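You operate a simulated robot arm through the tools that you are given. There is no shell and no other tool.

Carry out the task below with a simulated robot arm. There is one attempt and no reset: what you move stays moved.

Task
Fit the blue lamp cassette, pin the drawer and reset the hour counter.
Fine: seat it in the nest, shut the drawer, move the lock pin from its rest into the lug, only then mains on; the other cassette stays on the shelf.
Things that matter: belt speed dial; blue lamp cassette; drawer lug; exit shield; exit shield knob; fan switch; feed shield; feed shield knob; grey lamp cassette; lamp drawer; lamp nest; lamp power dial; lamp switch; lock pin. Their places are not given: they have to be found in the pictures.

The check looks at the end state, three seconds after you hand in, the way a careful person would. Anything else that was tipped, shoved, dropped, spilled or broken makes it a failure.

Robot
A 6-joint arm with a two-finger gripper, fixed in place. Base frame: the origin is on the floor under the middle of its stand, x ahead of it, y to its left, z up. Readings come in mm, rad, newtons and seconds.
It reaches about 1417 mm from its shoulder. Its first joint turns from -2.897 to 2.897 rad. Payload 3.43 kg.
The tool frame sits at the grasp point between the pads (the TCP): z along the fingers, y along the line on which they close. The tips reach 20 mm beyond it. The gripper opens to 190 mm; its body begins 248 mm behind the TCP.
Orientation is told as [roll, pitch, yaw] about the base's x, y, z axes, in that order, counted from this pose: with the fingers straight down and closing along the base's y, the tool's x points along the base's -x, its y along +y and its z along -z.

Tools
- The arm moves only by the tool move_arm. Its argument "plan" is a list of rows, each a list of 3 entries, a list of its own where there are three numbers: the opening, from 0 (shut) to 1 (fully open), then the shift along the tool's x, y, z in units of 50 mm (1.0 is 50 mm), then the turn, a rotation vector about the tool's x, y, z in units of 8 degrees (1.0 is 8 degrees). In form: [[fingers, [tx, ty, tz], [rx, ry, rz]], ...]. A call has 1 to 20 rows; each row shifts and turns the commanded pose from where the row before left it, along the tool's axes as they then stand. A call with a number of a shift or a turn outside -1 to 1 is refused whole. A row lasts 0.2 s, in which the tool goes at most 50 mm and 0.15 rad; a call with a longer step from one row to the next is refused whole, and so is a gripper value outside its range. Where a pose cannot be reached the arm comes as near as it can. A force on the tool above 90 N (or 10 N above the force at the start of the call, whichever is more), or a blocked arm, ends the call early, and 0.2 s more pass. Each finger travels about 153 mm/s and halts on what it meets, pressing with about 28 N; the grip force reading is that of the motor and also rises with nothing between the fingers. The clock runs only during rows and for 0.2 s after the last one: add rows that do not move to give the fingers time. The reply holds the time, the measured pose of the TCP, the force on the tool along the base axes, the opening and the grip force, in the units named above and with some noise, with the torque about the TCP (base axes, N m) and any sound that the robot's microphone picked up.
- Cameras (640 x 400 px; columns grow to the right, rows downward): "scene" is fixed at [408.9, 480, 1359.6]; the picture's right is [-0.96, -0.27, 0.00], its down [-0.05, 0.18, -0.98] and it looks along [0.27, -0.95, -0.19] (base axes); focal length 348 px, centre (320, 200). "wrist" rides on the gripper at [70, -8, -288] in the tool frame; the picture's right is [0.12, 0.99, 0.00], its down [-0.96, 0.12, -0.25] and it looks along [-0.25, 0.03, 0.97] (tool axes); focal length 261 px, centre (320, 200).
- capture(camera): a new picture of that camera. No time passes.
- slide_trunk(by): moves the trunk up (or, below 0, down) by that many mm; the arm rides with it, the base frame stays. It gives what a move gives, with no picture.
- locate(camera, pixels): there is no depth. For up to 12 entries [column, row, z] of the newest picture of that camera ("zoom" is the newest enlarged one), the place [x, y] in the base frame at which the ray of that pixel passes the height z, good to about 3 mm, but the place of the scene camera against the robot may be out by one fixed shift of up to 25 mm in any direction. No time passes.
- close_up(camera, box): a new picture of the part [left, top, right, bottom] of that camera's present view, enlarged. No time passes.
- job_done(): hands the job in; it is judged then, once.

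Leave the gripper open and the arm clear of the work at the hand-in unless told otherwise.

The tools are called as a command line: name --argument value ..., lists and objects as JSON in quotes. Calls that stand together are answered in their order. move_arm: Moves the arm, as the interface text tells. Its arguments: {"type":"object","properties":{"plan":{"type":"array","items":{"type":"array"}}},"required":["plan"]} The other tools are called the same way: slide_trunk (by) moves the trunk up or down; capture (camera) takes a picture; locate (camera, pixels) gives the place at which the rays of pixels pass given heights; close_up (camera, box) takes an enlarged picture of a part of a camera's view; job_done () hands the job in.

At the start:

```text
t: 0.0
eef_pos: [212.2, -679.6, 1322.6]
tool_rot: [0.001, 0.002, 0.001]
force: [0.7, -0.9, 0.3]
torque: [0.01, 0.03, -0.01]
width: 189.8
finger_force: 0.0
trunk travel left (down, up): [-325.0, 115.0]
```

scene: 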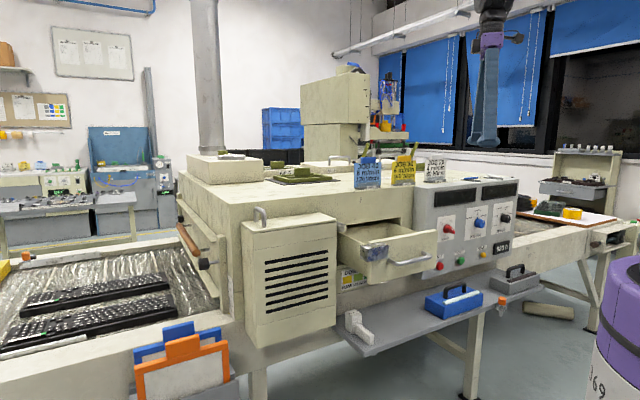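
wrist: 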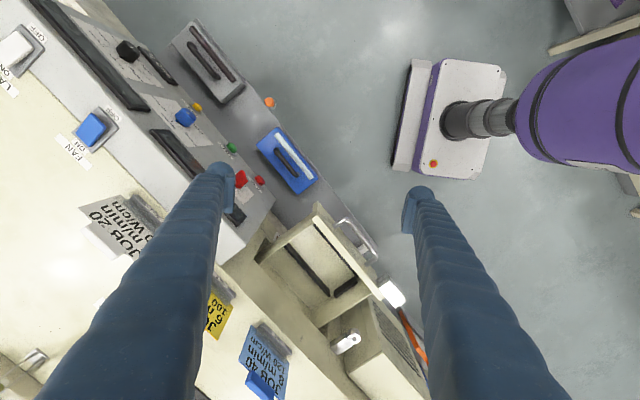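

I see the curing machine with an open lamp drawer in the middle, a shelf with the blue and grey cassettes, and a control panel with dials and buttons. I'll take enlarged pictures to read the details before moving.

close_up --camera "scene" --box '[320, 200, 460, 290]'

close_up --camera "scene" --box '[410, 170, 540, 280]'

close_up --camera "scene" --box '[330, 260, 560, 360]'

close_up --camera "scene" --box '[340, 140, 460, 200]'

close_up --camera "wrist" --box '[160, 100, 440, 400]'

close_up --camera "wrist" --box '[0, 0, 300, 200]'

```text
4.44 times, centred on (390, 245) of scene
```

zoom: 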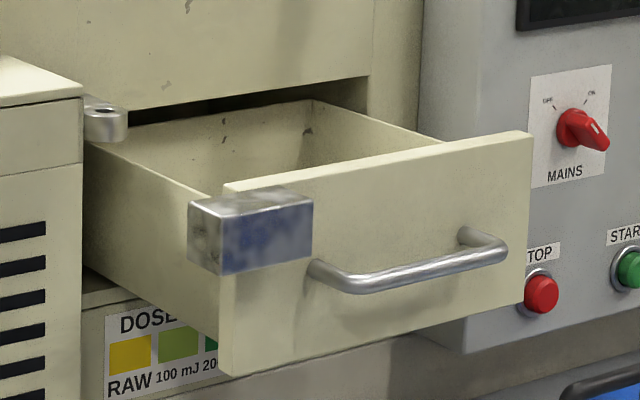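

```text
3.64 times, centred on (475, 225) of scene
```

zoom: 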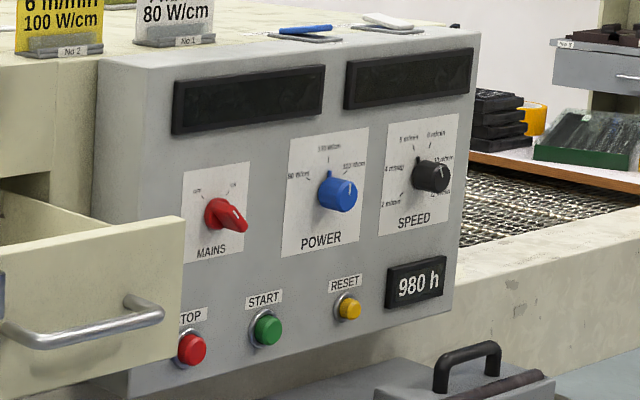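

```text
2.78 times, centred on (445, 310) of scene
```

zoom: 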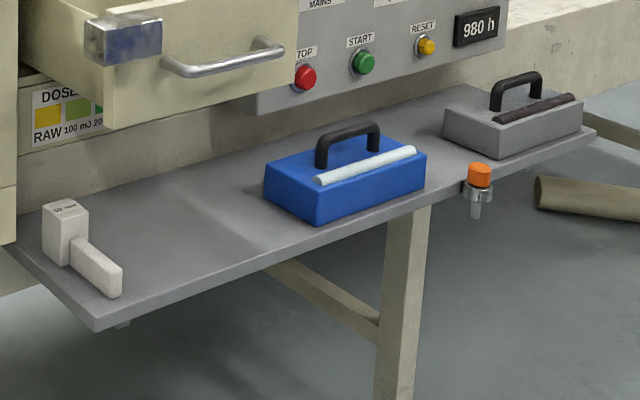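

```text
5.33 times, centred on (400, 170) of scene
```

zoom: 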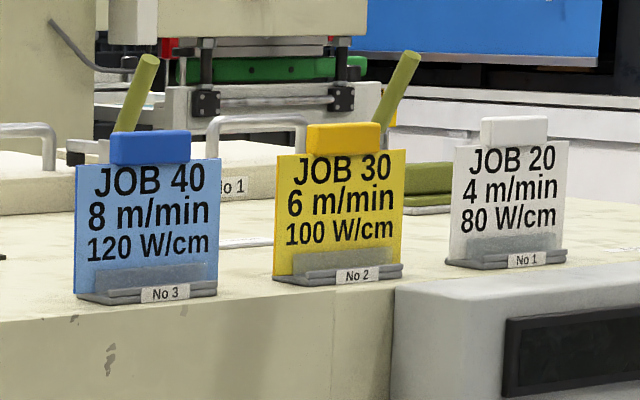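

```text
1.33 times, centred on (300, 250) of wrist
```

zoom: 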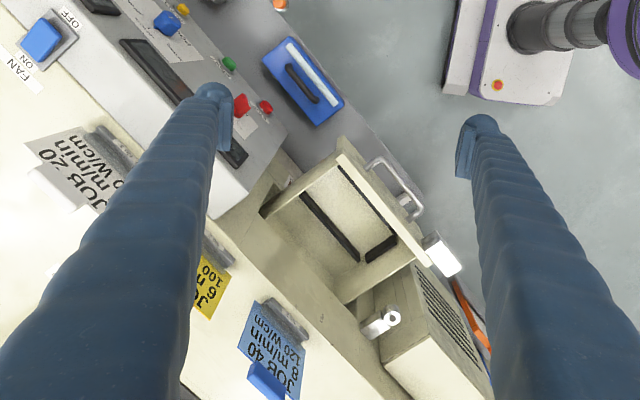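

```text
2.00 times, centred on (150, 100) of wrist
```

zoom: 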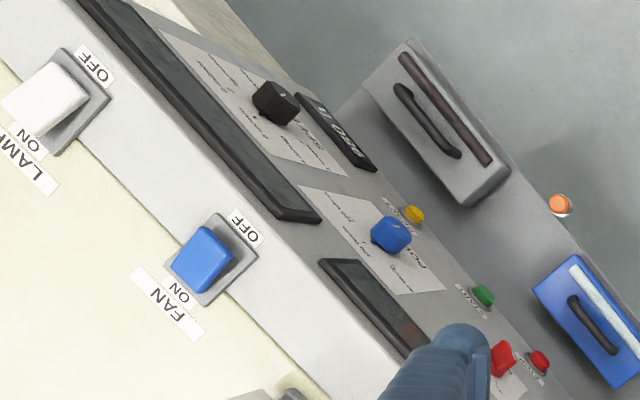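

The counter shows 980 h. The lug with a hole is at the left of the drawer opening, and the orange-headed pin sits in a ring on the shelf edge near (500,302). I'll enlarge the MAINS dial, pin, lug and nest further.

close_up --camera "scene" --box '[425, 200, 475, 245]'

close_up --camera "scene" --box '[480, 285, 525, 325]'

close_up --camera "wrist" --box '[250, 190, 420, 370]'

close_up --camera "wrist" --box '[240, 80, 330, 210]'

close_up --camera "scene" --box '[330, 205, 400, 265]'

```text
8.89 times, centred on (450, 222) of scene
```

zoom: 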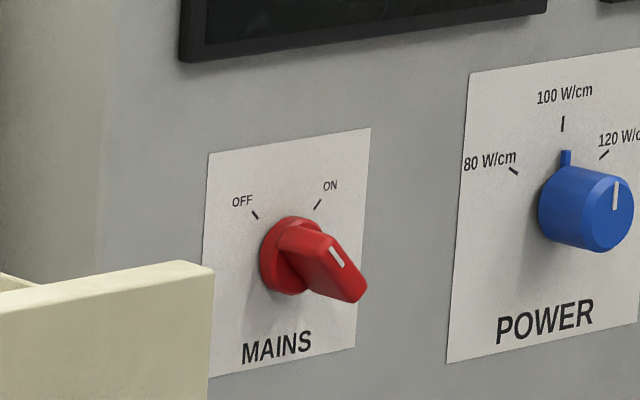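

```text
10.00 times, centred on (502, 305) of scene
```

zoom: 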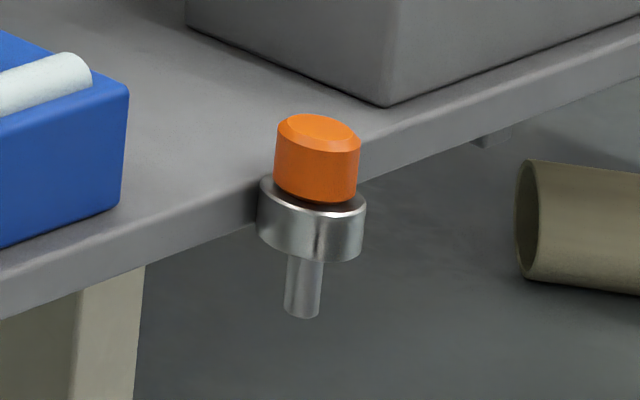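

```text
2.22 times, centred on (335, 280) of wrist
```

zoom: 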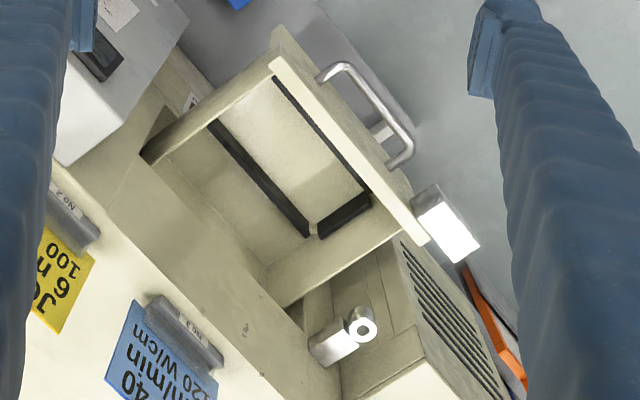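

```text
3.08 times, centred on (285, 145) of wrist
```

zoom: 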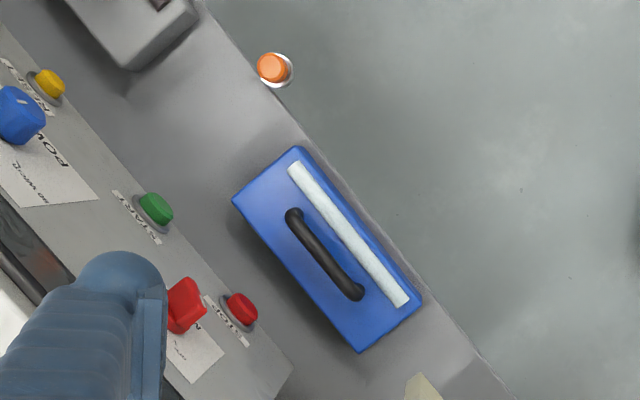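

```text
6.67 times, centred on (365, 235) of scene
```

zoom: 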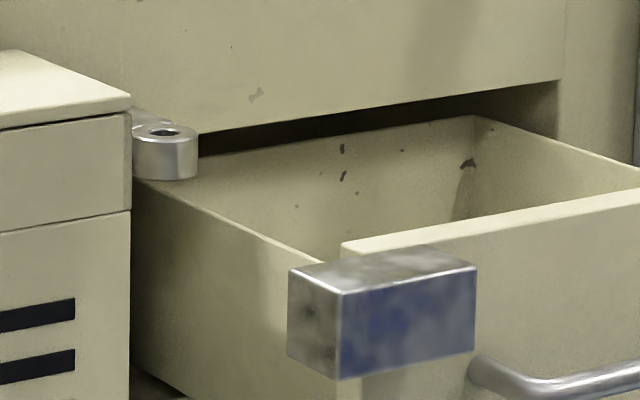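

The MAINS knob, pin and lug are clear enough. Now I want to triangulate: I'll ask for rays of the same features in both cameras at two heights. They are the pin head (wrist (269,102), scene (502,298)), the RESET button (wrist (207,107), scene (483,255)), and the lug ring hole (wrist (354,336), scene (342,225)).

locate --camera "wrist" --pixels '[[269.4, 101.8, 600], [269.4, 101.8, 900], [206.5, 106.5, 600], [206.5, 106.5, 900], [354, 336.5, 600], [354, 336.5, 900]]'

locate --camera "scene" --pixels '[[502, 297.5, 600], [502, 297.5, 900], [482.7, 254.7, 600], [482.7, 254.7, 900], [341.7, 224.8, 600], [341.7, 224.8, 900]]'

```text
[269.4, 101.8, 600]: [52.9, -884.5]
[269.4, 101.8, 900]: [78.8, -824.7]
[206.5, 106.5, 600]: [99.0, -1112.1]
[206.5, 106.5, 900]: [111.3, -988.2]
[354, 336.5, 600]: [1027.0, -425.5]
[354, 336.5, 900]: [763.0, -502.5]
```

```text
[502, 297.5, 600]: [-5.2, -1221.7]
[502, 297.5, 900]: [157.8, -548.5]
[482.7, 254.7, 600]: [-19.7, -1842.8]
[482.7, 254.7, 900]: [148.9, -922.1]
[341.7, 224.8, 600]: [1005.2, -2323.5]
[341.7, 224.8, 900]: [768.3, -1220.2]
```

Triangulating gives the pin head at about (67,-852,765), RESET at about (110,-998,875), and the lug ring at about (602,-549,1082). The scene camera is about 20 mm too far in +x. Next I'll locate the shelf edge, blue cassette corners, drawer front and block in the wrist picture at guessed heights.

locate --camera "wrist" --pixels '[[246, 81.7, 735], [348.3, 208.3, 735], [314.7, 216.9, 1050], [382.3, 298, 1050], [277.5, 127.7, 800], [318.5, 177.7, 800], [256.6, 145.8, 800], [297.7, 194.2, 800], [393, 305, 1050], [376, 300, 1050]]'

locate --camera "scene" --pixels '[[377, 243, 1000], [377, 243, 1050], [443, 229, 1000], [443, 229, 1050], [401, 265, 1000], [427, 260, 1000]]'

```text
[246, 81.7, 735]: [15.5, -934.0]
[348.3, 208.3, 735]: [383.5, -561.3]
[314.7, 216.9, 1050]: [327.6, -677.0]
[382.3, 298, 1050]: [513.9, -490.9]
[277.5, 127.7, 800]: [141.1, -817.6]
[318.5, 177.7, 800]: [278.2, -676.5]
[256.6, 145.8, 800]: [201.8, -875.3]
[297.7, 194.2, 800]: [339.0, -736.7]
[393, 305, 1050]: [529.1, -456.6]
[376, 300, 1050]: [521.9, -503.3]
```

```text
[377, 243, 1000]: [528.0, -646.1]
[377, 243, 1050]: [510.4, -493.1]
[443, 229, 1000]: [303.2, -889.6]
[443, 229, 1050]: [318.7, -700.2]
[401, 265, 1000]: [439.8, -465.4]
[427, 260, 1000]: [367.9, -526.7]
```

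The machine stands at 45° to the base: its front runs along (0.707,0.707) and its outward normal is (-0.707,0.707). I'll rise 105 mm, turn the tool by +45° yaw to line up with it, and shift over the open drawer for a straight-down view of the nest.

move_arm --plan '[[1, [0, 0, -0.35], [0, 0, -0.9375]], [1, [0, 0, -0.35], [0, 0, -0.9375]], [1, [0, 0, -0.35], [0, 0, -0.9375]], [1, [0, 0, -0.35], [0, 0, -0.9375]], [1, [0, 0, -0.35], [0, 0, -0.9375]], [1, [0, 0, -0.35], [0, 0, -0.9375]], [1, [-0.72, -0.497, 0], [0, 0, 0]], [1, [-0.72, -0.497, 0], [0, 0, 0]], [1, [-0.72, -0.497, 0], [0, 0, 0]], [1, [-0.72, -0.497, 0], [0, 0, 0]], [1, [-0.72, -0.497, 0], [0, 0, 0]], [1, [-0.72, -0.497, 0], [0, 0, 0]], [1, [0, 0, 0], [0, 0, 0]]]'

capture --camera "wrist"

capture --camera "scene"

```text
t: 2.8
eef_pos: [469.3, -631.7, 1430.0]
tool_rot: [0.001, 0.001, 0.784]
force: [-1.2, -0.4, 0.9]
torque: [-0.01, -0.09, -0.02]
width: 190.3
finger_force: 0.0
trunk travel left (down, up): [-325.0, 115.0]
```

```text
taken
```

wrist: 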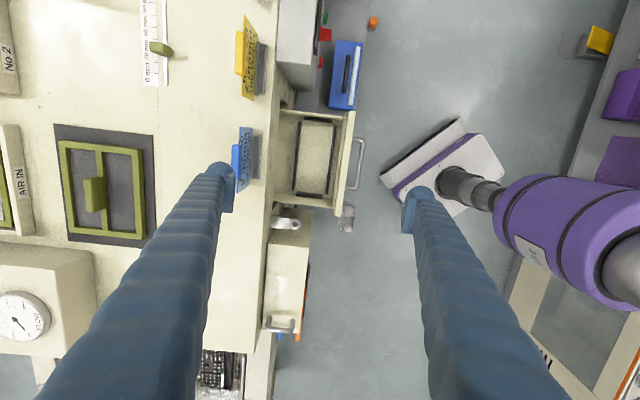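

```text
taken
```

scene: 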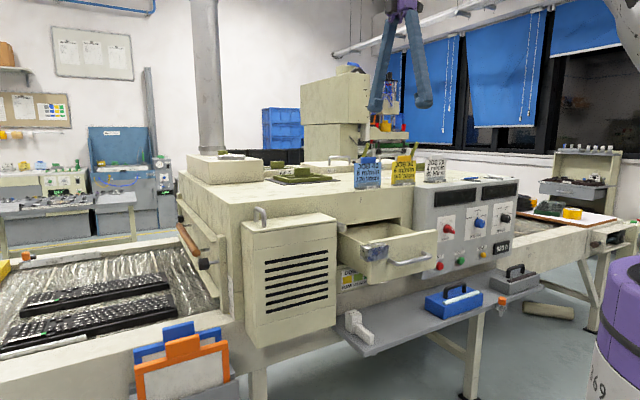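

The drawer is now square in the wrist view, at columns 275-355 and rows 105-215. I'll enlarge it.

close_up --camera "wrist" --box '[255, 90, 385, 240]'

close_up --camera "wrist" --box '[290, 0, 400, 120]'

```text
2.67 times, centred on (320, 165) of wrist
```

zoom: 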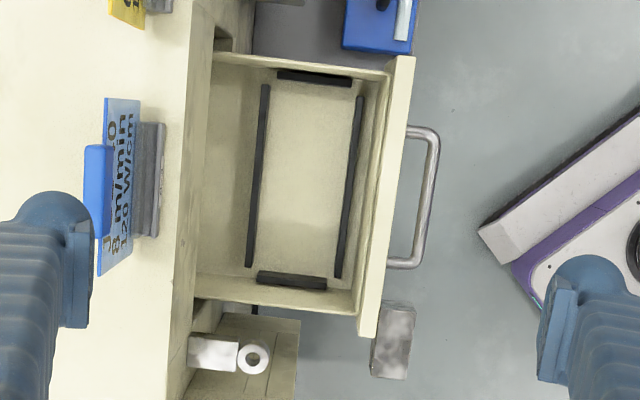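

```text
3.33 times, centred on (345, 60) of wrist
```

zoom: 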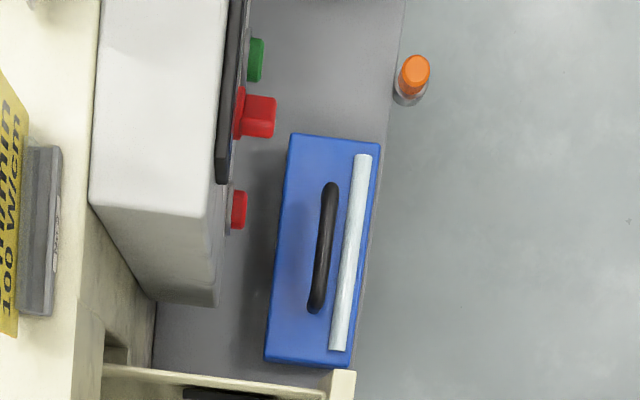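

Four dark strips on the drawer floor form the nest. I'll locate its inner corners and the drawer rim and lug in this picture at plausible heights.

locate --camera "wrist" --pixels '[[301.6, 121.9, 945], [296, 190.5, 945], [332.4, 126.4, 945], [325.25, 194.2, 945], [304.2, 120.7, 945], [331.2, 122.6, 945], [296.7, 191.6, 945], [323, 194.2, 945], [295.1, 222.7, 1080], [342, 212, 1050], [352, 216, 1050], [340, 232, 1050]]'

locate --camera "zoom" --pixels '[[290, 135, 800], [380, 145, 800], [263, 358, 800], [347, 367, 800], [330, 185, 840], [314, 308, 840], [416, 68, 765], [272, 105, 930], [272, 130, 930], [257, 60, 875], [244, 208, 870]]'

```text
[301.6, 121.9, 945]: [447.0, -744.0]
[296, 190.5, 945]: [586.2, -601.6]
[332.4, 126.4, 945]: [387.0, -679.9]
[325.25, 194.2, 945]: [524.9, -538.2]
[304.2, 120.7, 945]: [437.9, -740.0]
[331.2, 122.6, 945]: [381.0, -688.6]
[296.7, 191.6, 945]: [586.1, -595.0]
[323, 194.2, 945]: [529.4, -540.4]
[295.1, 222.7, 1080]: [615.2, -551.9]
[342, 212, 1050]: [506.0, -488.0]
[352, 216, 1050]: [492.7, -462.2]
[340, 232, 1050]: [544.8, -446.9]
```

```text
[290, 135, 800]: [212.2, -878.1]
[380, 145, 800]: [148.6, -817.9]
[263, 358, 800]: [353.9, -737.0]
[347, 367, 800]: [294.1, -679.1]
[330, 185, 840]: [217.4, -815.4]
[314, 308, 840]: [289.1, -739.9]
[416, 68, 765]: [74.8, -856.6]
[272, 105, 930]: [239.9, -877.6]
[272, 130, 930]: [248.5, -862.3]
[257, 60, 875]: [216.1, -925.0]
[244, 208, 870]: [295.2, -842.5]
```

The nest inner size comes out at about 207 x 88 mm, centred near (u=-110, w=-797), where u runs along the machine front and w along the outward normal. The cassette is about the same size with its top near z=760, so the fit is tight and I need a closer look. I'll move over the cassette, kept 60 mm outward of the panel, and lower to z=1000.

move_arm --plan '[[1, [0.8833, 0.4617, 0], [0, 0, 0]], [1, [0.8833, 0.4617, 0], [0, 0, 0]], [1, [0.8833, 0.4617, 0], [0, 0, 0]], [1, [0.8833, 0.4617, 0], [0, 0, 0]], [1, [0.8833, 0.4617, 0], [0, 0, 0]], [1, [0.8833, 0.4617, 0], [0, 0, 0]], [1, [0, 0, 0.956], [0, 0, 0]], [1, [0, 0, 0.956], [0, 0, 0]], [1, [0, 0, 0.956], [0, 0, 0]], [1, [0, 0, 0.956], [0, 0, 0]], [1, [0, 0, 0.956], [0, 0, 0]], [1, [0, 0, 0.956], [0, 0, 0]], [1, [0, 0, 0.956], [0, 0, 0]], [1, [0, 0, 0.956], [0, 0, 0]], [1, [0, 0, 0.956], [0, 0, 0]], [1, [0, 0, 0], [0, 0, 0]]]'

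capture --camera "wrist"

capture --camera "scene"

```text
t: 6.2
eef_pos: [186.5, -721.1, 999.4]
tool_rot: [0.001, 0.001, 0.785]
force: [0.4, -0.3, 0.1]
torque: [0.03, -0.02, 0.03]
width: 189.9
finger_force: 0.0
trunk travel left (down, up): [-325.0, 115.0]
```

```text
taken
```

wrist: 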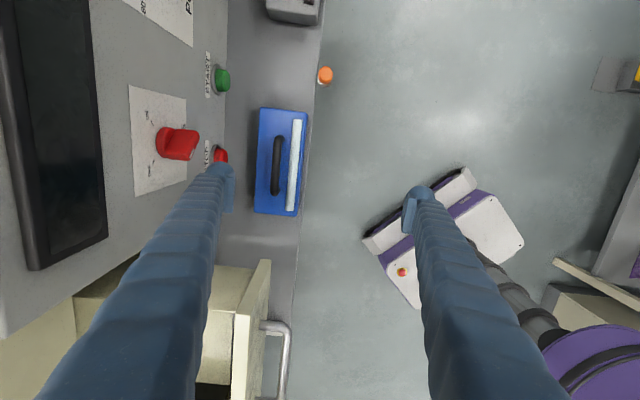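

```text
taken
```

scene: 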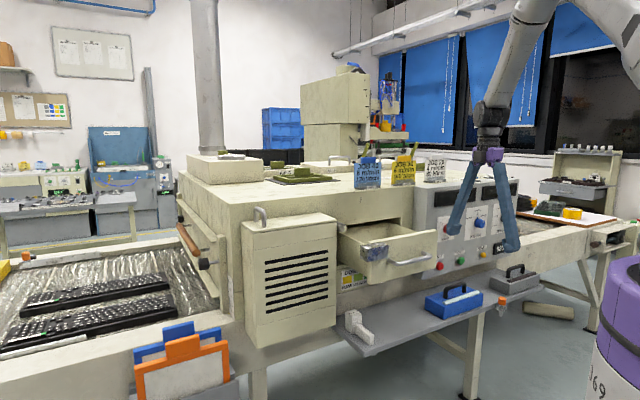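

I'll enlarge the cassette, the pin, and the MAINS dial in this nearer view.

close_up --camera "wrist" --box '[230, 90, 340, 230]'

close_up --camera "wrist" --box '[110, 20, 250, 210]'

close_up --camera "wrist" --box '[295, 50, 355, 100]'

```text
2.86 times, centred on (285, 160) of wrist
```

zoom: 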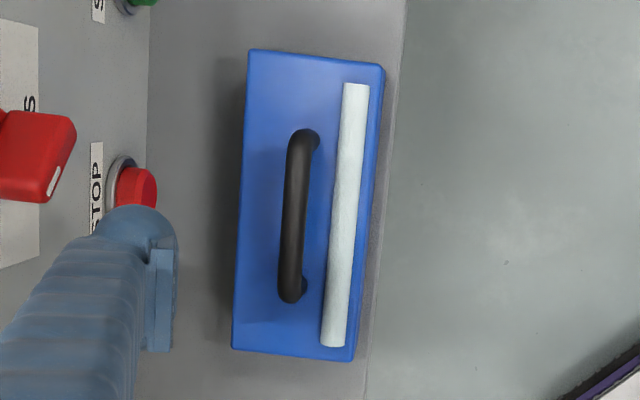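

```text
2.11 times, centred on (180, 115) of wrist
```

zoom: 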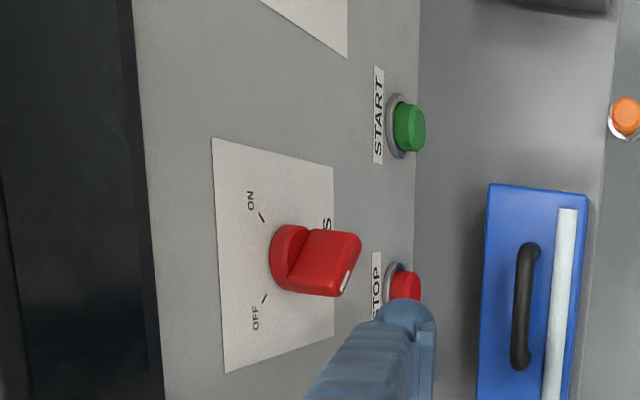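

```text
8.00 times, centred on (325, 75) of wrist
```

zoom: 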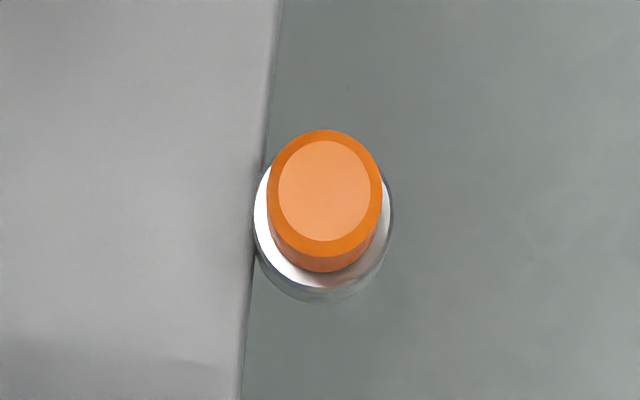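

The MAINS pointer (white mark) is on the OFF side. Now I'll locate the cassette's top corners and handle ends at two heights, for comparison with the earlier views.

locate --camera "wrist" --pixels '[[260.15, 107.15, 760], [307.05, 113.1, 760], [254.55, 211.8, 760], [296.55, 216.35, 760], [279.75, 137.25, 805], [274.5, 194, 805], [325.5, 73.5, 745], [325.5, 73.5, 765], [180, 144, 960], [221, 156, 870], [223, 79, 870]]'

```text
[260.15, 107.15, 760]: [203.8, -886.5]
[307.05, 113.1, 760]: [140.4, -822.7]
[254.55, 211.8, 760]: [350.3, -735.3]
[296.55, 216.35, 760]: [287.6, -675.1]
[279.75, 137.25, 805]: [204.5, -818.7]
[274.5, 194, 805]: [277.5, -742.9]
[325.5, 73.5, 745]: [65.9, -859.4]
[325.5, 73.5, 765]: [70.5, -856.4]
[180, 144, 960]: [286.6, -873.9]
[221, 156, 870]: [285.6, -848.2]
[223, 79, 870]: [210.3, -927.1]
```

The cassette centre comes out at (u=-379, w=-725), top z about 760, consistent across views. I want the handle bar and tube heights better, so I'll enlarge the scene view of the cassette.

close_up --camera "scene" --box '[415, 270, 495, 325]'

locate --camera "zoom" --pixels '[[320, 200, 760], [100, 170, 760]]'

```text
7.27 times, centred on (455, 298) of scene
```

zoom: 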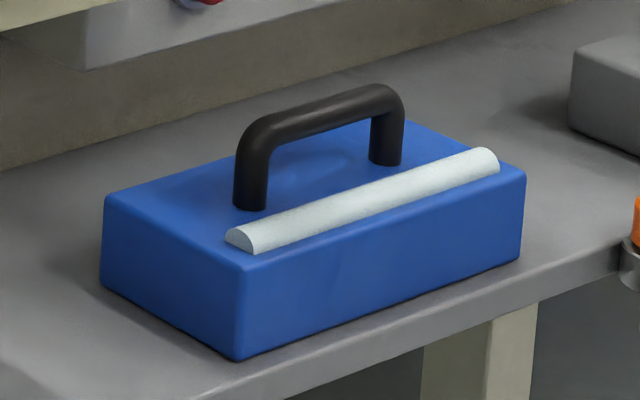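

```text
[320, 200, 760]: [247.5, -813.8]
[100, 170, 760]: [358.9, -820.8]
```

Bar centre is about z=800, the tube top about 770, and the shelf about 713. Before grasping I want a precise look at the nest, so I'll rise to z=1250, move over the drawer kept slightly outward, and go down to 1200.

move_arm --plan '[[1, [0, 0, -1], [0, 0, 0]], [1, [0, 0, -1], [0, 0, 0]], [1, [0, 0, -1], [0, 0, 0]], [1, [0, 0, -1], [0, 0, 0]], [1, [0, 0, -1], [0, 0, 0]], [1, [-0.893, -0.26, 0], [0, 0, 0]], [1, [-0.893, -0.26, 0], [0, 0, 0]], [1, [-0.893, -0.26, 0], [0, 0, 0]], [1, [-0.893, -0.26, 0], [0, 0, 0]], [1, [-0.893, -0.26, 0], [0, 0, 0]], [1, [-0.893, -0.26, 0], [0, 0, 0]], [1, [0, 0, 1], [0, 0, 0]], [1, [0, 0, 0], [0, 0, 0]]]'

close_up --camera "wrist" --box '[220, 80, 400, 260]'

capture --camera "wrist"

```text
t: 9.0
eef_pos: [430.6, -587.4, 1195.4]
tool_rot: [0.0, 0.0, 0.784]
force: [0.7, 0.7, 0.7]
torque: [0.09, -0.03, -0.01]
width: 190.3
finger_force: 0.1
trunk travel left (down, up): [-325.0, 115.0]
```

```text
2.22 times, centred on (310, 170) of wrist
```

zoom: 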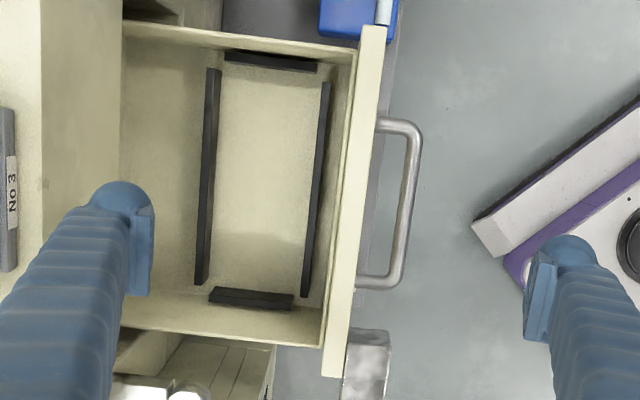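

```text
taken
```

wrist: 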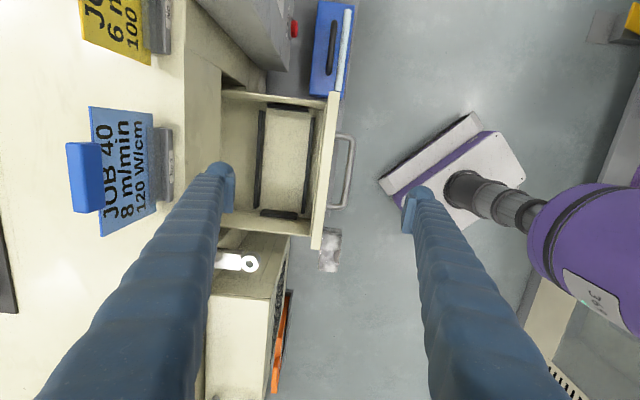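

close_up --camera "wrist" --box '[245, 95, 325, 145]'

close_up --camera "wrist" --box '[240, 180, 360, 280]'

```text
8.00 times, centred on (285, 120) of wrist
```

zoom: 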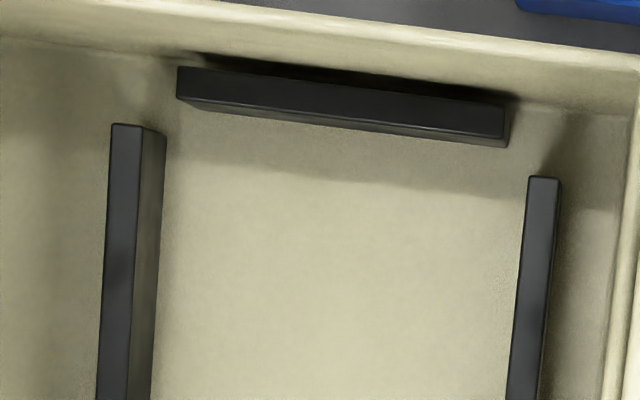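

```text
4.00 times, centred on (300, 230) of wrist
```

zoom: 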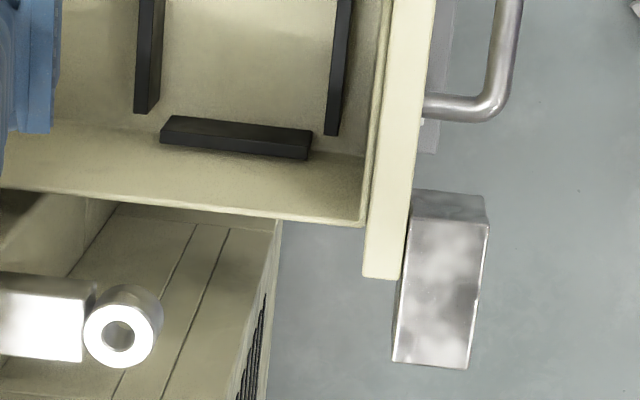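

I can see each strip's top and inner side. I'll enlarge the lower end strip and the lower ends of the long strips to read their inner edges exactly.

close_up --camera "wrist" --box '[245, 180, 325, 230]'

close_up --camera "wrist" --box '[245, 140, 325, 190]'

```text
8.00 times, centred on (285, 205) of wrist
```

zoom: 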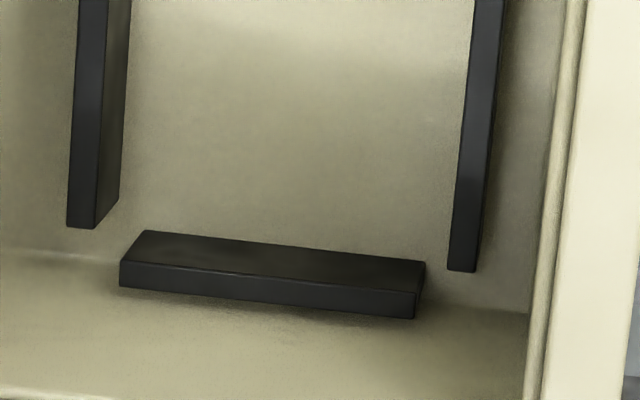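

```text
8.00 times, centred on (285, 165) of wrist
```

zoom: 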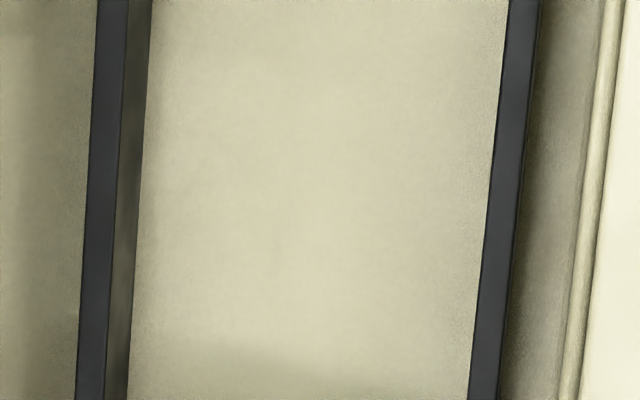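

locate --camera "wrist" --pixels '[[260.25, 212.75, 945], [297.1, 216.5, 945], [267.5, 107.1, 945], [307.9, 112.1, 945], [262.6, 110.9, 945], [256.9, 208.6, 945], [311, 117.25, 945], [301, 213.75, 945], [263.1, 208.75, 945], [298.1, 212.75, 945], [265.6, 111.9, 945], [259.75, 204.6, 945]]'

locate --camera "wrist" --pixels '[[268.75, 108.5, 945], [308.5, 113.4, 945], [249.7, 264, 1080], [249.7, 264, 1065], [317, 249, 1050], [331, 250, 1050], [320, 226, 1050], [337, 271, 1050], [317, 270, 1050], [323, 95, 1050]]'

```text
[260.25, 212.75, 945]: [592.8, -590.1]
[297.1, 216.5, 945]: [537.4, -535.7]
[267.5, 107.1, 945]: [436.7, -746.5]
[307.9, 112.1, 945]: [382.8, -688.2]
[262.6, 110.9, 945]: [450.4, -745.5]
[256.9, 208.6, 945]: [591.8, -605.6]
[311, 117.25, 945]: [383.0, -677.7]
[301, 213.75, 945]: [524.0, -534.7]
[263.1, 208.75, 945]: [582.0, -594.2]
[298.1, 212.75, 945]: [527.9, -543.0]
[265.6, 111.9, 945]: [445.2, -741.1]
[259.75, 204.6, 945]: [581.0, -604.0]
```

```text
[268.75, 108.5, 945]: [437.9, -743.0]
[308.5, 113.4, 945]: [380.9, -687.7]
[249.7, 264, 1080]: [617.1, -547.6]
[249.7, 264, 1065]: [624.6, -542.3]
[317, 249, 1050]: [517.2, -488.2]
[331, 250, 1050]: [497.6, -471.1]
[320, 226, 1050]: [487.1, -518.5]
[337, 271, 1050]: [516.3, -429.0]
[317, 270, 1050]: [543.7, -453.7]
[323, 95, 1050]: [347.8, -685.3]
```

The nest's inner opening is about 215 x 95 mm at (u=-110, w=-797), and the cassette is about 209 x 88.5 mm, so I have roughly ±3 mm. I'll return to the cassette with the fingers narrowed to about 45 mm. I'll stay 75 mm outward of the handle line and descend to z≈1000.

move_arm --plan '[[1, [0, 0, -1], [0, 0, 0]], [0.8, [0.895, 0.2333, 0], [0, 0, 0]], [0.6, [0.895, 0.2333, 0], [0, 0, 0]], [0.4, [0.895, 0.2333, 0], [0, 0, 0]], [0.24, [0.895, 0.2333, 0], [0, 0, 0]], [0.24, [0.895, 0.2333, 0], [0, 0, 0]], [0.24, [0.895, 0.2333, 0], [0, 0, 0]], [0.24, [0, 0, 1], [0, 0, 0]], [0.24, [0, 0, 1], [0, 0, 0]], [0.24, [0, 0, 1], [0, 0, 0]], [0.24, [0, 0, 1], [0, 0, 0]], [0.24, [0, 0, 1], [0, 0, 0]], [0.24, [0, 0, 0], [0, 0, 0]]]'

capture --camera "wrist"

capture --camera "scene"

```text
t: 11.8
eef_pos: [191.8, -729.0, 998.4]
tool_rot: [-0.001, -0.002, 0.785]
force: [-0.4, -0.8, -0.7]
torque: [0.09, -0.04, -0.01]
width: 45.7
finger_force: 0.1
trunk travel left (down, up): [-325.0, 115.0]
```

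```text
taken
```

wrist: 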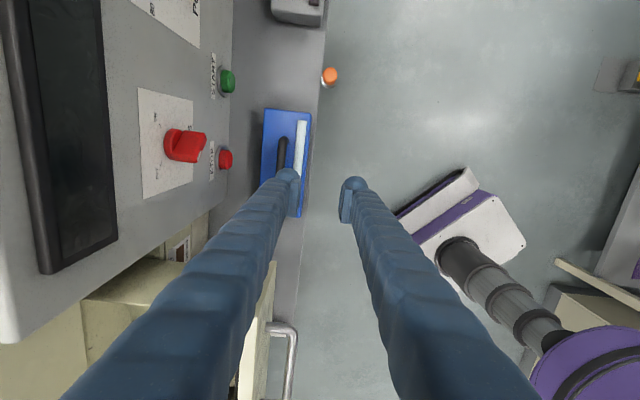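

```text
taken
```

scene: 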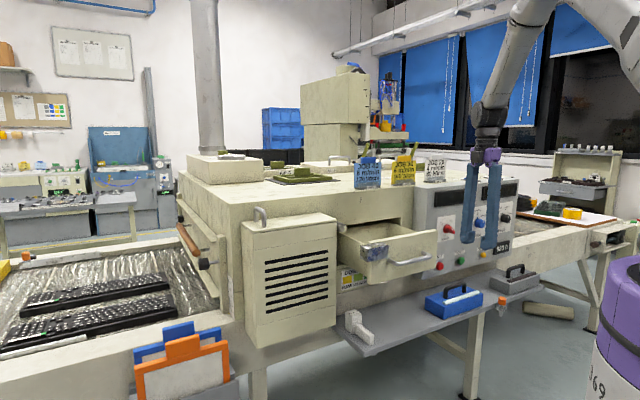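

The fingers are at 45.7 mm. I'm at u=-380, w=-651. I'll shift 74 mm inward to w=-725, above the handle line, and look.

move_arm --plan '[[0.24, [0, -0.5, 0], [0, 0, 0]], [0.24, [0, -0.5, 0], [0, 0, 0]], [0.24, [0, -0.48, 0], [0, 0, 0]], [0.24, [0, 0, 0], [0, 0, 0]]]'

capture --camera "wrist"

capture --camera "scene"

```text
t: 12.8
eef_pos: [244.9, -780.7, 998.0]
tool_rot: [0.0, 0.0, 0.786]
force: [0.6, 0.6, -0.2]
torque: [0.07, 0.02, 0.0]
width: 45.5
finger_force: 0.1
trunk travel left (down, up): [-325.0, 115.0]
```

```text
taken
```

wrist: 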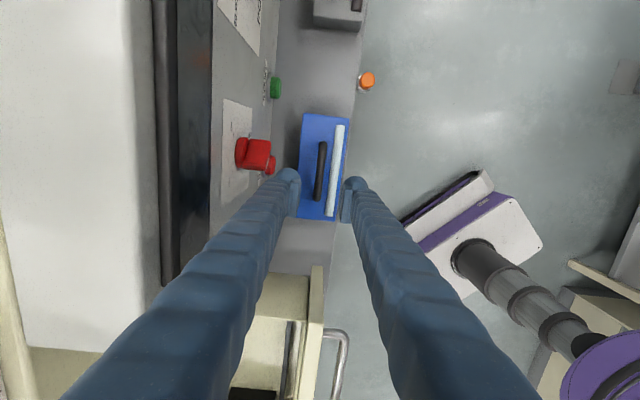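

```text
taken
```

scene: 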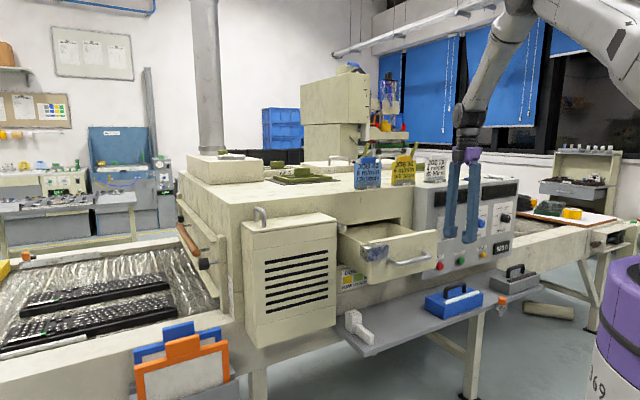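

I'm right above the handle. I'll enlarge and measure the cassette once more from here.

close_up --camera "wrist" --box '[280, 100, 370, 230]'

close_up --camera "wrist" --box '[210, 90, 290, 190]'

```text
3.08 times, centred on (325, 165) of wrist
```

zoom: 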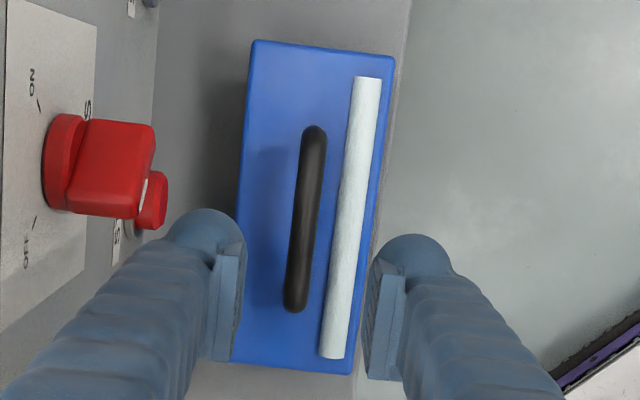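

```text
4.00 times, centred on (250, 140) of wrist
```

zoom: 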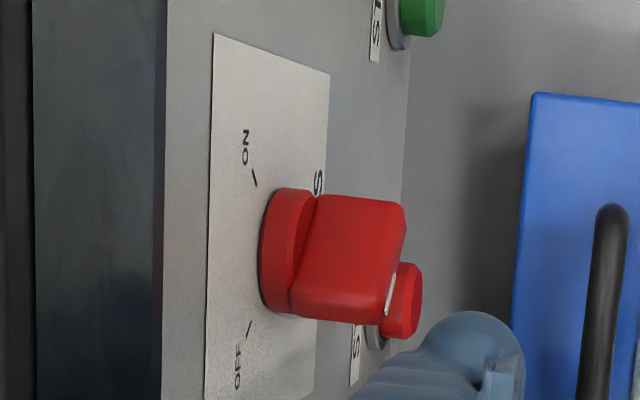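

locate --camera "wrist" --pixels '[[302.9, 113.0, 760], [349.05, 118.5, 760], [335.4, 221.9, 760], [296.7, 217.6, 760], [323.05, 142.9, 800], [316.9, 198.5, 800], [271.25, 141.25, 985], [266.25, 170.5, 985], [367.5, 79, 745], [322, 143, 808], [316, 198, 808]]'

```text
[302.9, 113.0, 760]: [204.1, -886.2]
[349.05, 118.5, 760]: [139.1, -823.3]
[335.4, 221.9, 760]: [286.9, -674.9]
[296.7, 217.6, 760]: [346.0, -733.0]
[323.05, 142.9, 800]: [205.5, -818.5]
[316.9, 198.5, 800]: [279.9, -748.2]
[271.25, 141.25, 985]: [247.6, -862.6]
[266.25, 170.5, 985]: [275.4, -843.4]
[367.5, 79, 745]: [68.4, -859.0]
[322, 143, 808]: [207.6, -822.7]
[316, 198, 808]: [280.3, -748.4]
```

The cassette centre is (u=-378.5, w=-725.6), matching the tool's u=-378.9, w=-725.2. The MAINS grip tip is at w≈-785, clear of the back finger by about 10 mm. I'll narrow to 38 mm and descend to z≈803 at the handle bar.

move_arm --plan '[[0.2, [0, 0, 0], [0, 0, 0]], [0.2, [0, 0, 0.65], [0, 0, 0]], [0.2, [0, 0, 0.65], [0, 0, 0]], [0.2, [0, 0, 0.65], [0, 0, 0]], [0.2, [0, 0, 0.65], [0, 0, 0]], [0.2, [0, 0, 0.65], [0, 0, 0]], [0.2, [0, 0, 0.65], [0, 0, 0]], [0.2, [0, 0, 0], [0, 0, 0]]]'

capture --camera "wrist"

close_up --camera "scene" --box '[400, 220, 520, 325]'

```text
t: 14.6
eef_pos: [244.1, -781.0, 802.7]
tool_rot: [0.001, 0.001, 0.786]
force: [-0.6, -0.4, -0.4]
torque: [0.05, -0.02, 0.04]
width: 37.8
finger_force: 0.0
trunk travel left (down, up): [-325.0, 115.0]
```

```text
taken
```

wrist: 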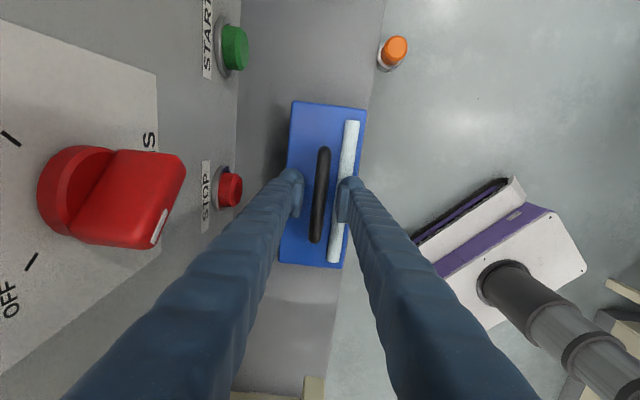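

```text
3.81 times, centred on (460, 272) of scene
```

zoom: 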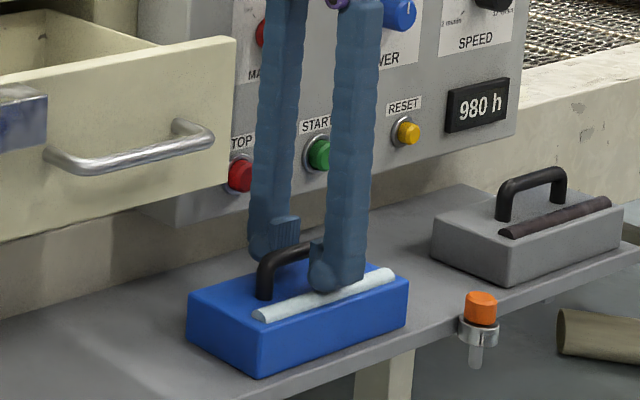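

The bar sits between the pads and no force reads. I'll close on it.

move_arm --plan '[[0.1, [0, 0, 0], [0, 0, 0]], [0, [0, 0, 0], [0, 0, 0]], [0, [0, 0, 0], [0, 0, 0]], [0, [0, 0, 0], [0, 0, 0]]]'

capture --camera "wrist"

```text
t: 15.6
eef_pos: [243.2, -781.5, 803.3]
tool_rot: [0.0, 0.0, 0.783]
force: [0.4, -1.0, 1.6]
torque: [0.0, 0.04, -0.03]
width: 11.5
finger_force: 27.7
trunk travel left (down, up): [-325.0, 115.0]
```

```text
taken
```

wrist: 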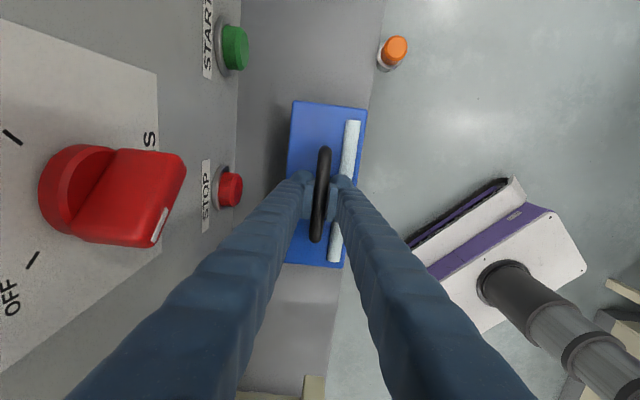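

Width is 11.5 mm with a 27.7 N grip, so the bar is held. I'll lift 30 mm slowly and read the load.

move_arm --plan '[[0, [0, 0, -0.1], [0, 0, 0]], [0, [0, 0, -0.2], [0, 0, 0]], [0, [0, 0, -0.3], [0, 0, 0]], [0, [0, 0, 0], [0, 0, 0]], [0, [0, 0, 0], [0, 0, 0]]]'

close_up --camera "scene" --box '[400, 220, 520, 325]'

capture --camera "wrist"

```text
t: 16.8
eef_pos: [242.0, -781.7, 831.7]
tool_rot: [0.002, 0.0, 0.786]
force: [0.3, -0.1, -7.3]
torque: [0.05, -0.03, -0.01]
width: 11.4
finger_force: 28.0
trunk travel left (down, up): [-325.0, 115.0]
```

```text
3.81 times, centred on (460, 272) of scene
```

zoom: 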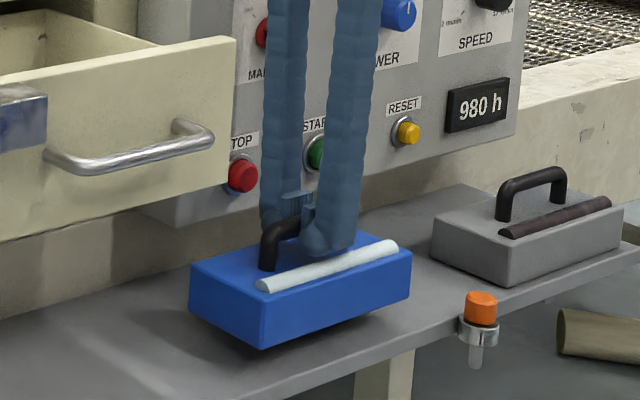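

```text
taken
```

wrist: 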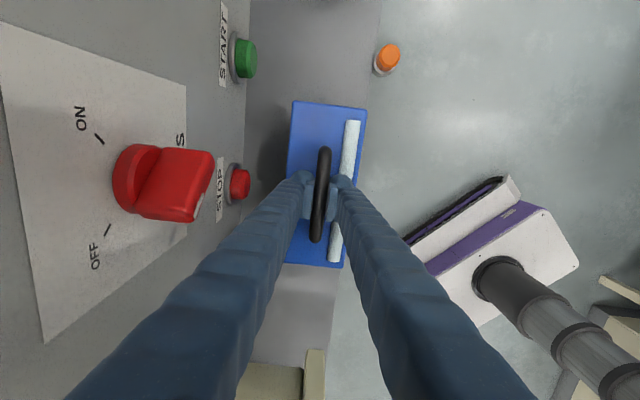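

The cassette hangs level at about 7.3 N. I'll measure its position relative to the tool from the wrist picture, with its top now near z=789.

close_up --camera "wrist" --box '[270, 85, 390, 285]'

close_up --camera "wrist" --box '[270, 90, 390, 165]'

close_up --camera "wrist" --box '[270, 205, 390, 280]'

```text
2.00 times, centred on (330, 185) of wrist
```

zoom: 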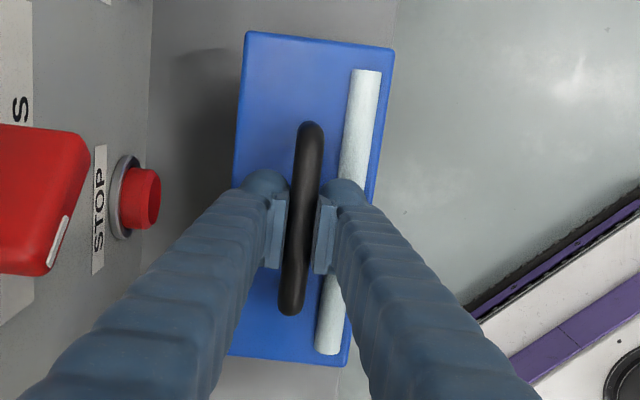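

```text
5.33 times, centred on (330, 128) of wrist
```

zoom: 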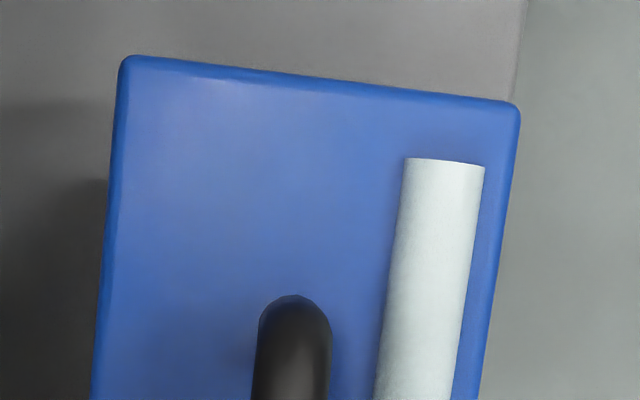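

```text
5.33 times, centred on (330, 242) of wrist
```

zoom: 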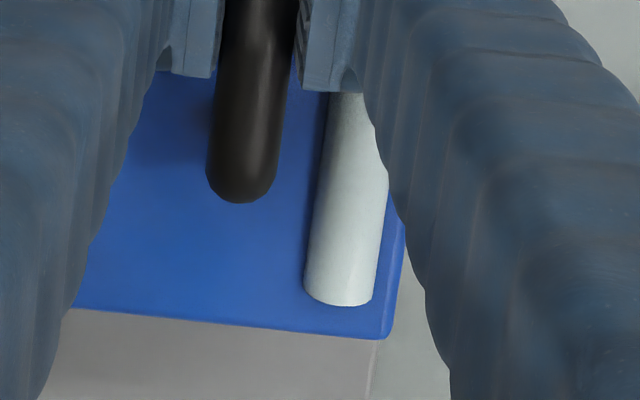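

locate --camera "wrist" --pixels '[[292.3, 100.6, 787], [367.7, 110.0, 787], [343.5, 268.25, 787], [284.1, 262.1, 787]]'

```text
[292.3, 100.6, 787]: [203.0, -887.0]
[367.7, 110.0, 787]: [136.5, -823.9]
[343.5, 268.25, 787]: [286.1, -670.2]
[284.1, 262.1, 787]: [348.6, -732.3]
```

Relative to the tool, the cassette centre is about (+1, -1) mm in (u, w) and its size is about 206 x 88 mm. I'll now move it 50 mm outward, away from the knobs, and then lift to z≈1200 at moderate speed.

move_arm --plan '[[0, [0, 0.3, 0], [0, 0, 0]], [0, [0, 0.4, -0.1], [0, 0, 0]], [0, [0, 0.3, -0.3], [0, 0, 0]], [0, [0, 0, -0.5], [0, 0, 0]], [0, [0, 0, -0.6], [0, 0, 0]], [0, [0, 0, -0.7], [0, 0, 0]], [0, [0, 0, -0.7], [0, 0, 0]], [0, [0, 0, -0.7], [0, 0, 0]], [0, [0, 0, -0.7], [0, 0, 0]], [0, [0, 0, -0.7], [0, 0, 0]], [0, [0, 0, -0.7], [0, 0, 0]], [0, [0, 0, -0.7], [0, 0, 0]], [0, [0, 0, -0.6], [0, 0, 0]], [0, [0, 0, -0.4], [0, 0, 0]], [0, [0, 0, 0], [0, 0, 0]]]'

capture --camera "scene"

capture --camera "wrist"

```text
t: 20.0
eef_pos: [206.9, -747.5, 1202.4]
tool_rot: [0.001, -0.001, 0.785]
force: [-0.8, -0.7, -7.4]
torque: [-0.01, -0.02, -0.04]
width: 11.7
finger_force: 27.5
trunk travel left (down, up): [-325.0, 115.0]
```

```text
taken
```

scene: 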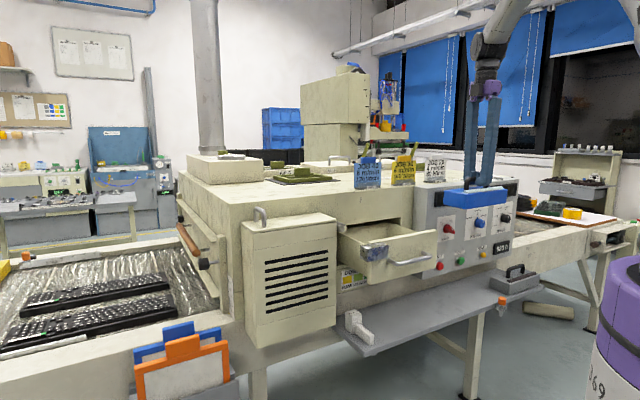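

```text
taken
```

wrist: 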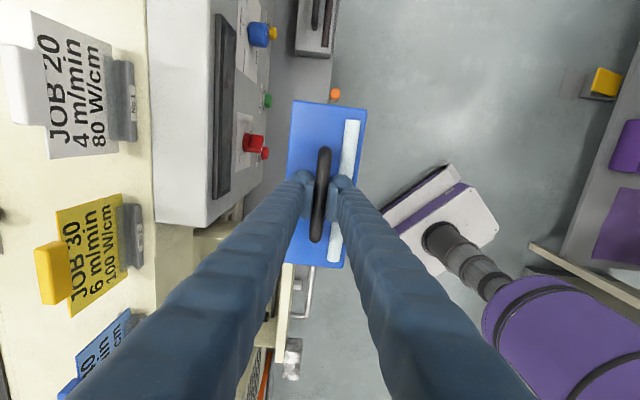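

It's clear and high. Now I'll move 271 mm along u at this height, then 121 mm inward over the nest.

move_arm --plan '[[0, [-0.4, 0, 0], [0, 0, 0]], [0, [-0.7, 0, 0], [0, 0, 0]], [0, [-0.8, 0, 0], [0, 0, 0]], [0, [-0.8, 0, 0], [0, 0, 0]], [0, [-0.8, 0, 0], [0, 0, 0]], [0, [-0.8, 0, 0], [0, 0, 0]], [0, [-0.7, 0, 0], [0, 0, 0]], [0, [-0.426, 0, 0], [0, 0, 0]], [0, [0, -0.4, 0], [0, 0, 0]], [0, [0, -0.6, 0], [0, 0, 0]], [0, [0, -0.6, 0], [0, 0, 0]], [0, [0, -0.5, 0], [0, 0, 0]], [0, [0, -0.32, 0], [0, 0, 0]], [0, [0, 0, 0], [0, 0, 0]], [0, [0, 0, 0], [0, 0, 0]]]'

capture --camera "wrist"

capture --camera "scene"

```text
t: 23.2
eef_pos: [484.5, -641.3, 1202.0]
tool_rot: [0.001, 0.0, 0.783]
force: [0.4, 0.3, -8.3]
torque: [-0.02, -0.02, 0.02]
width: 11.5
finger_force: 28.2
trunk travel left (down, up): [-325.0, 115.0]
```

```text
taken
```

wrist: 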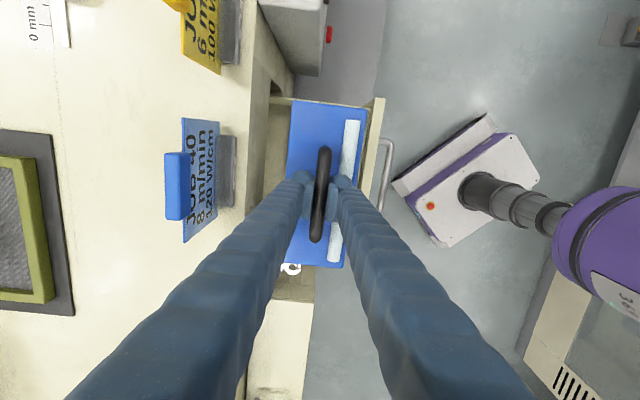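

```text
taken
```

scene: 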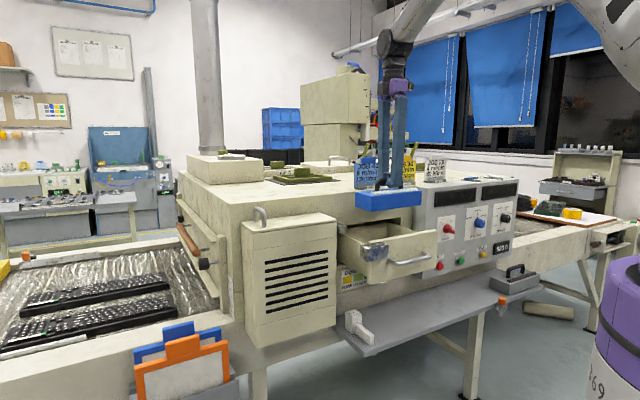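

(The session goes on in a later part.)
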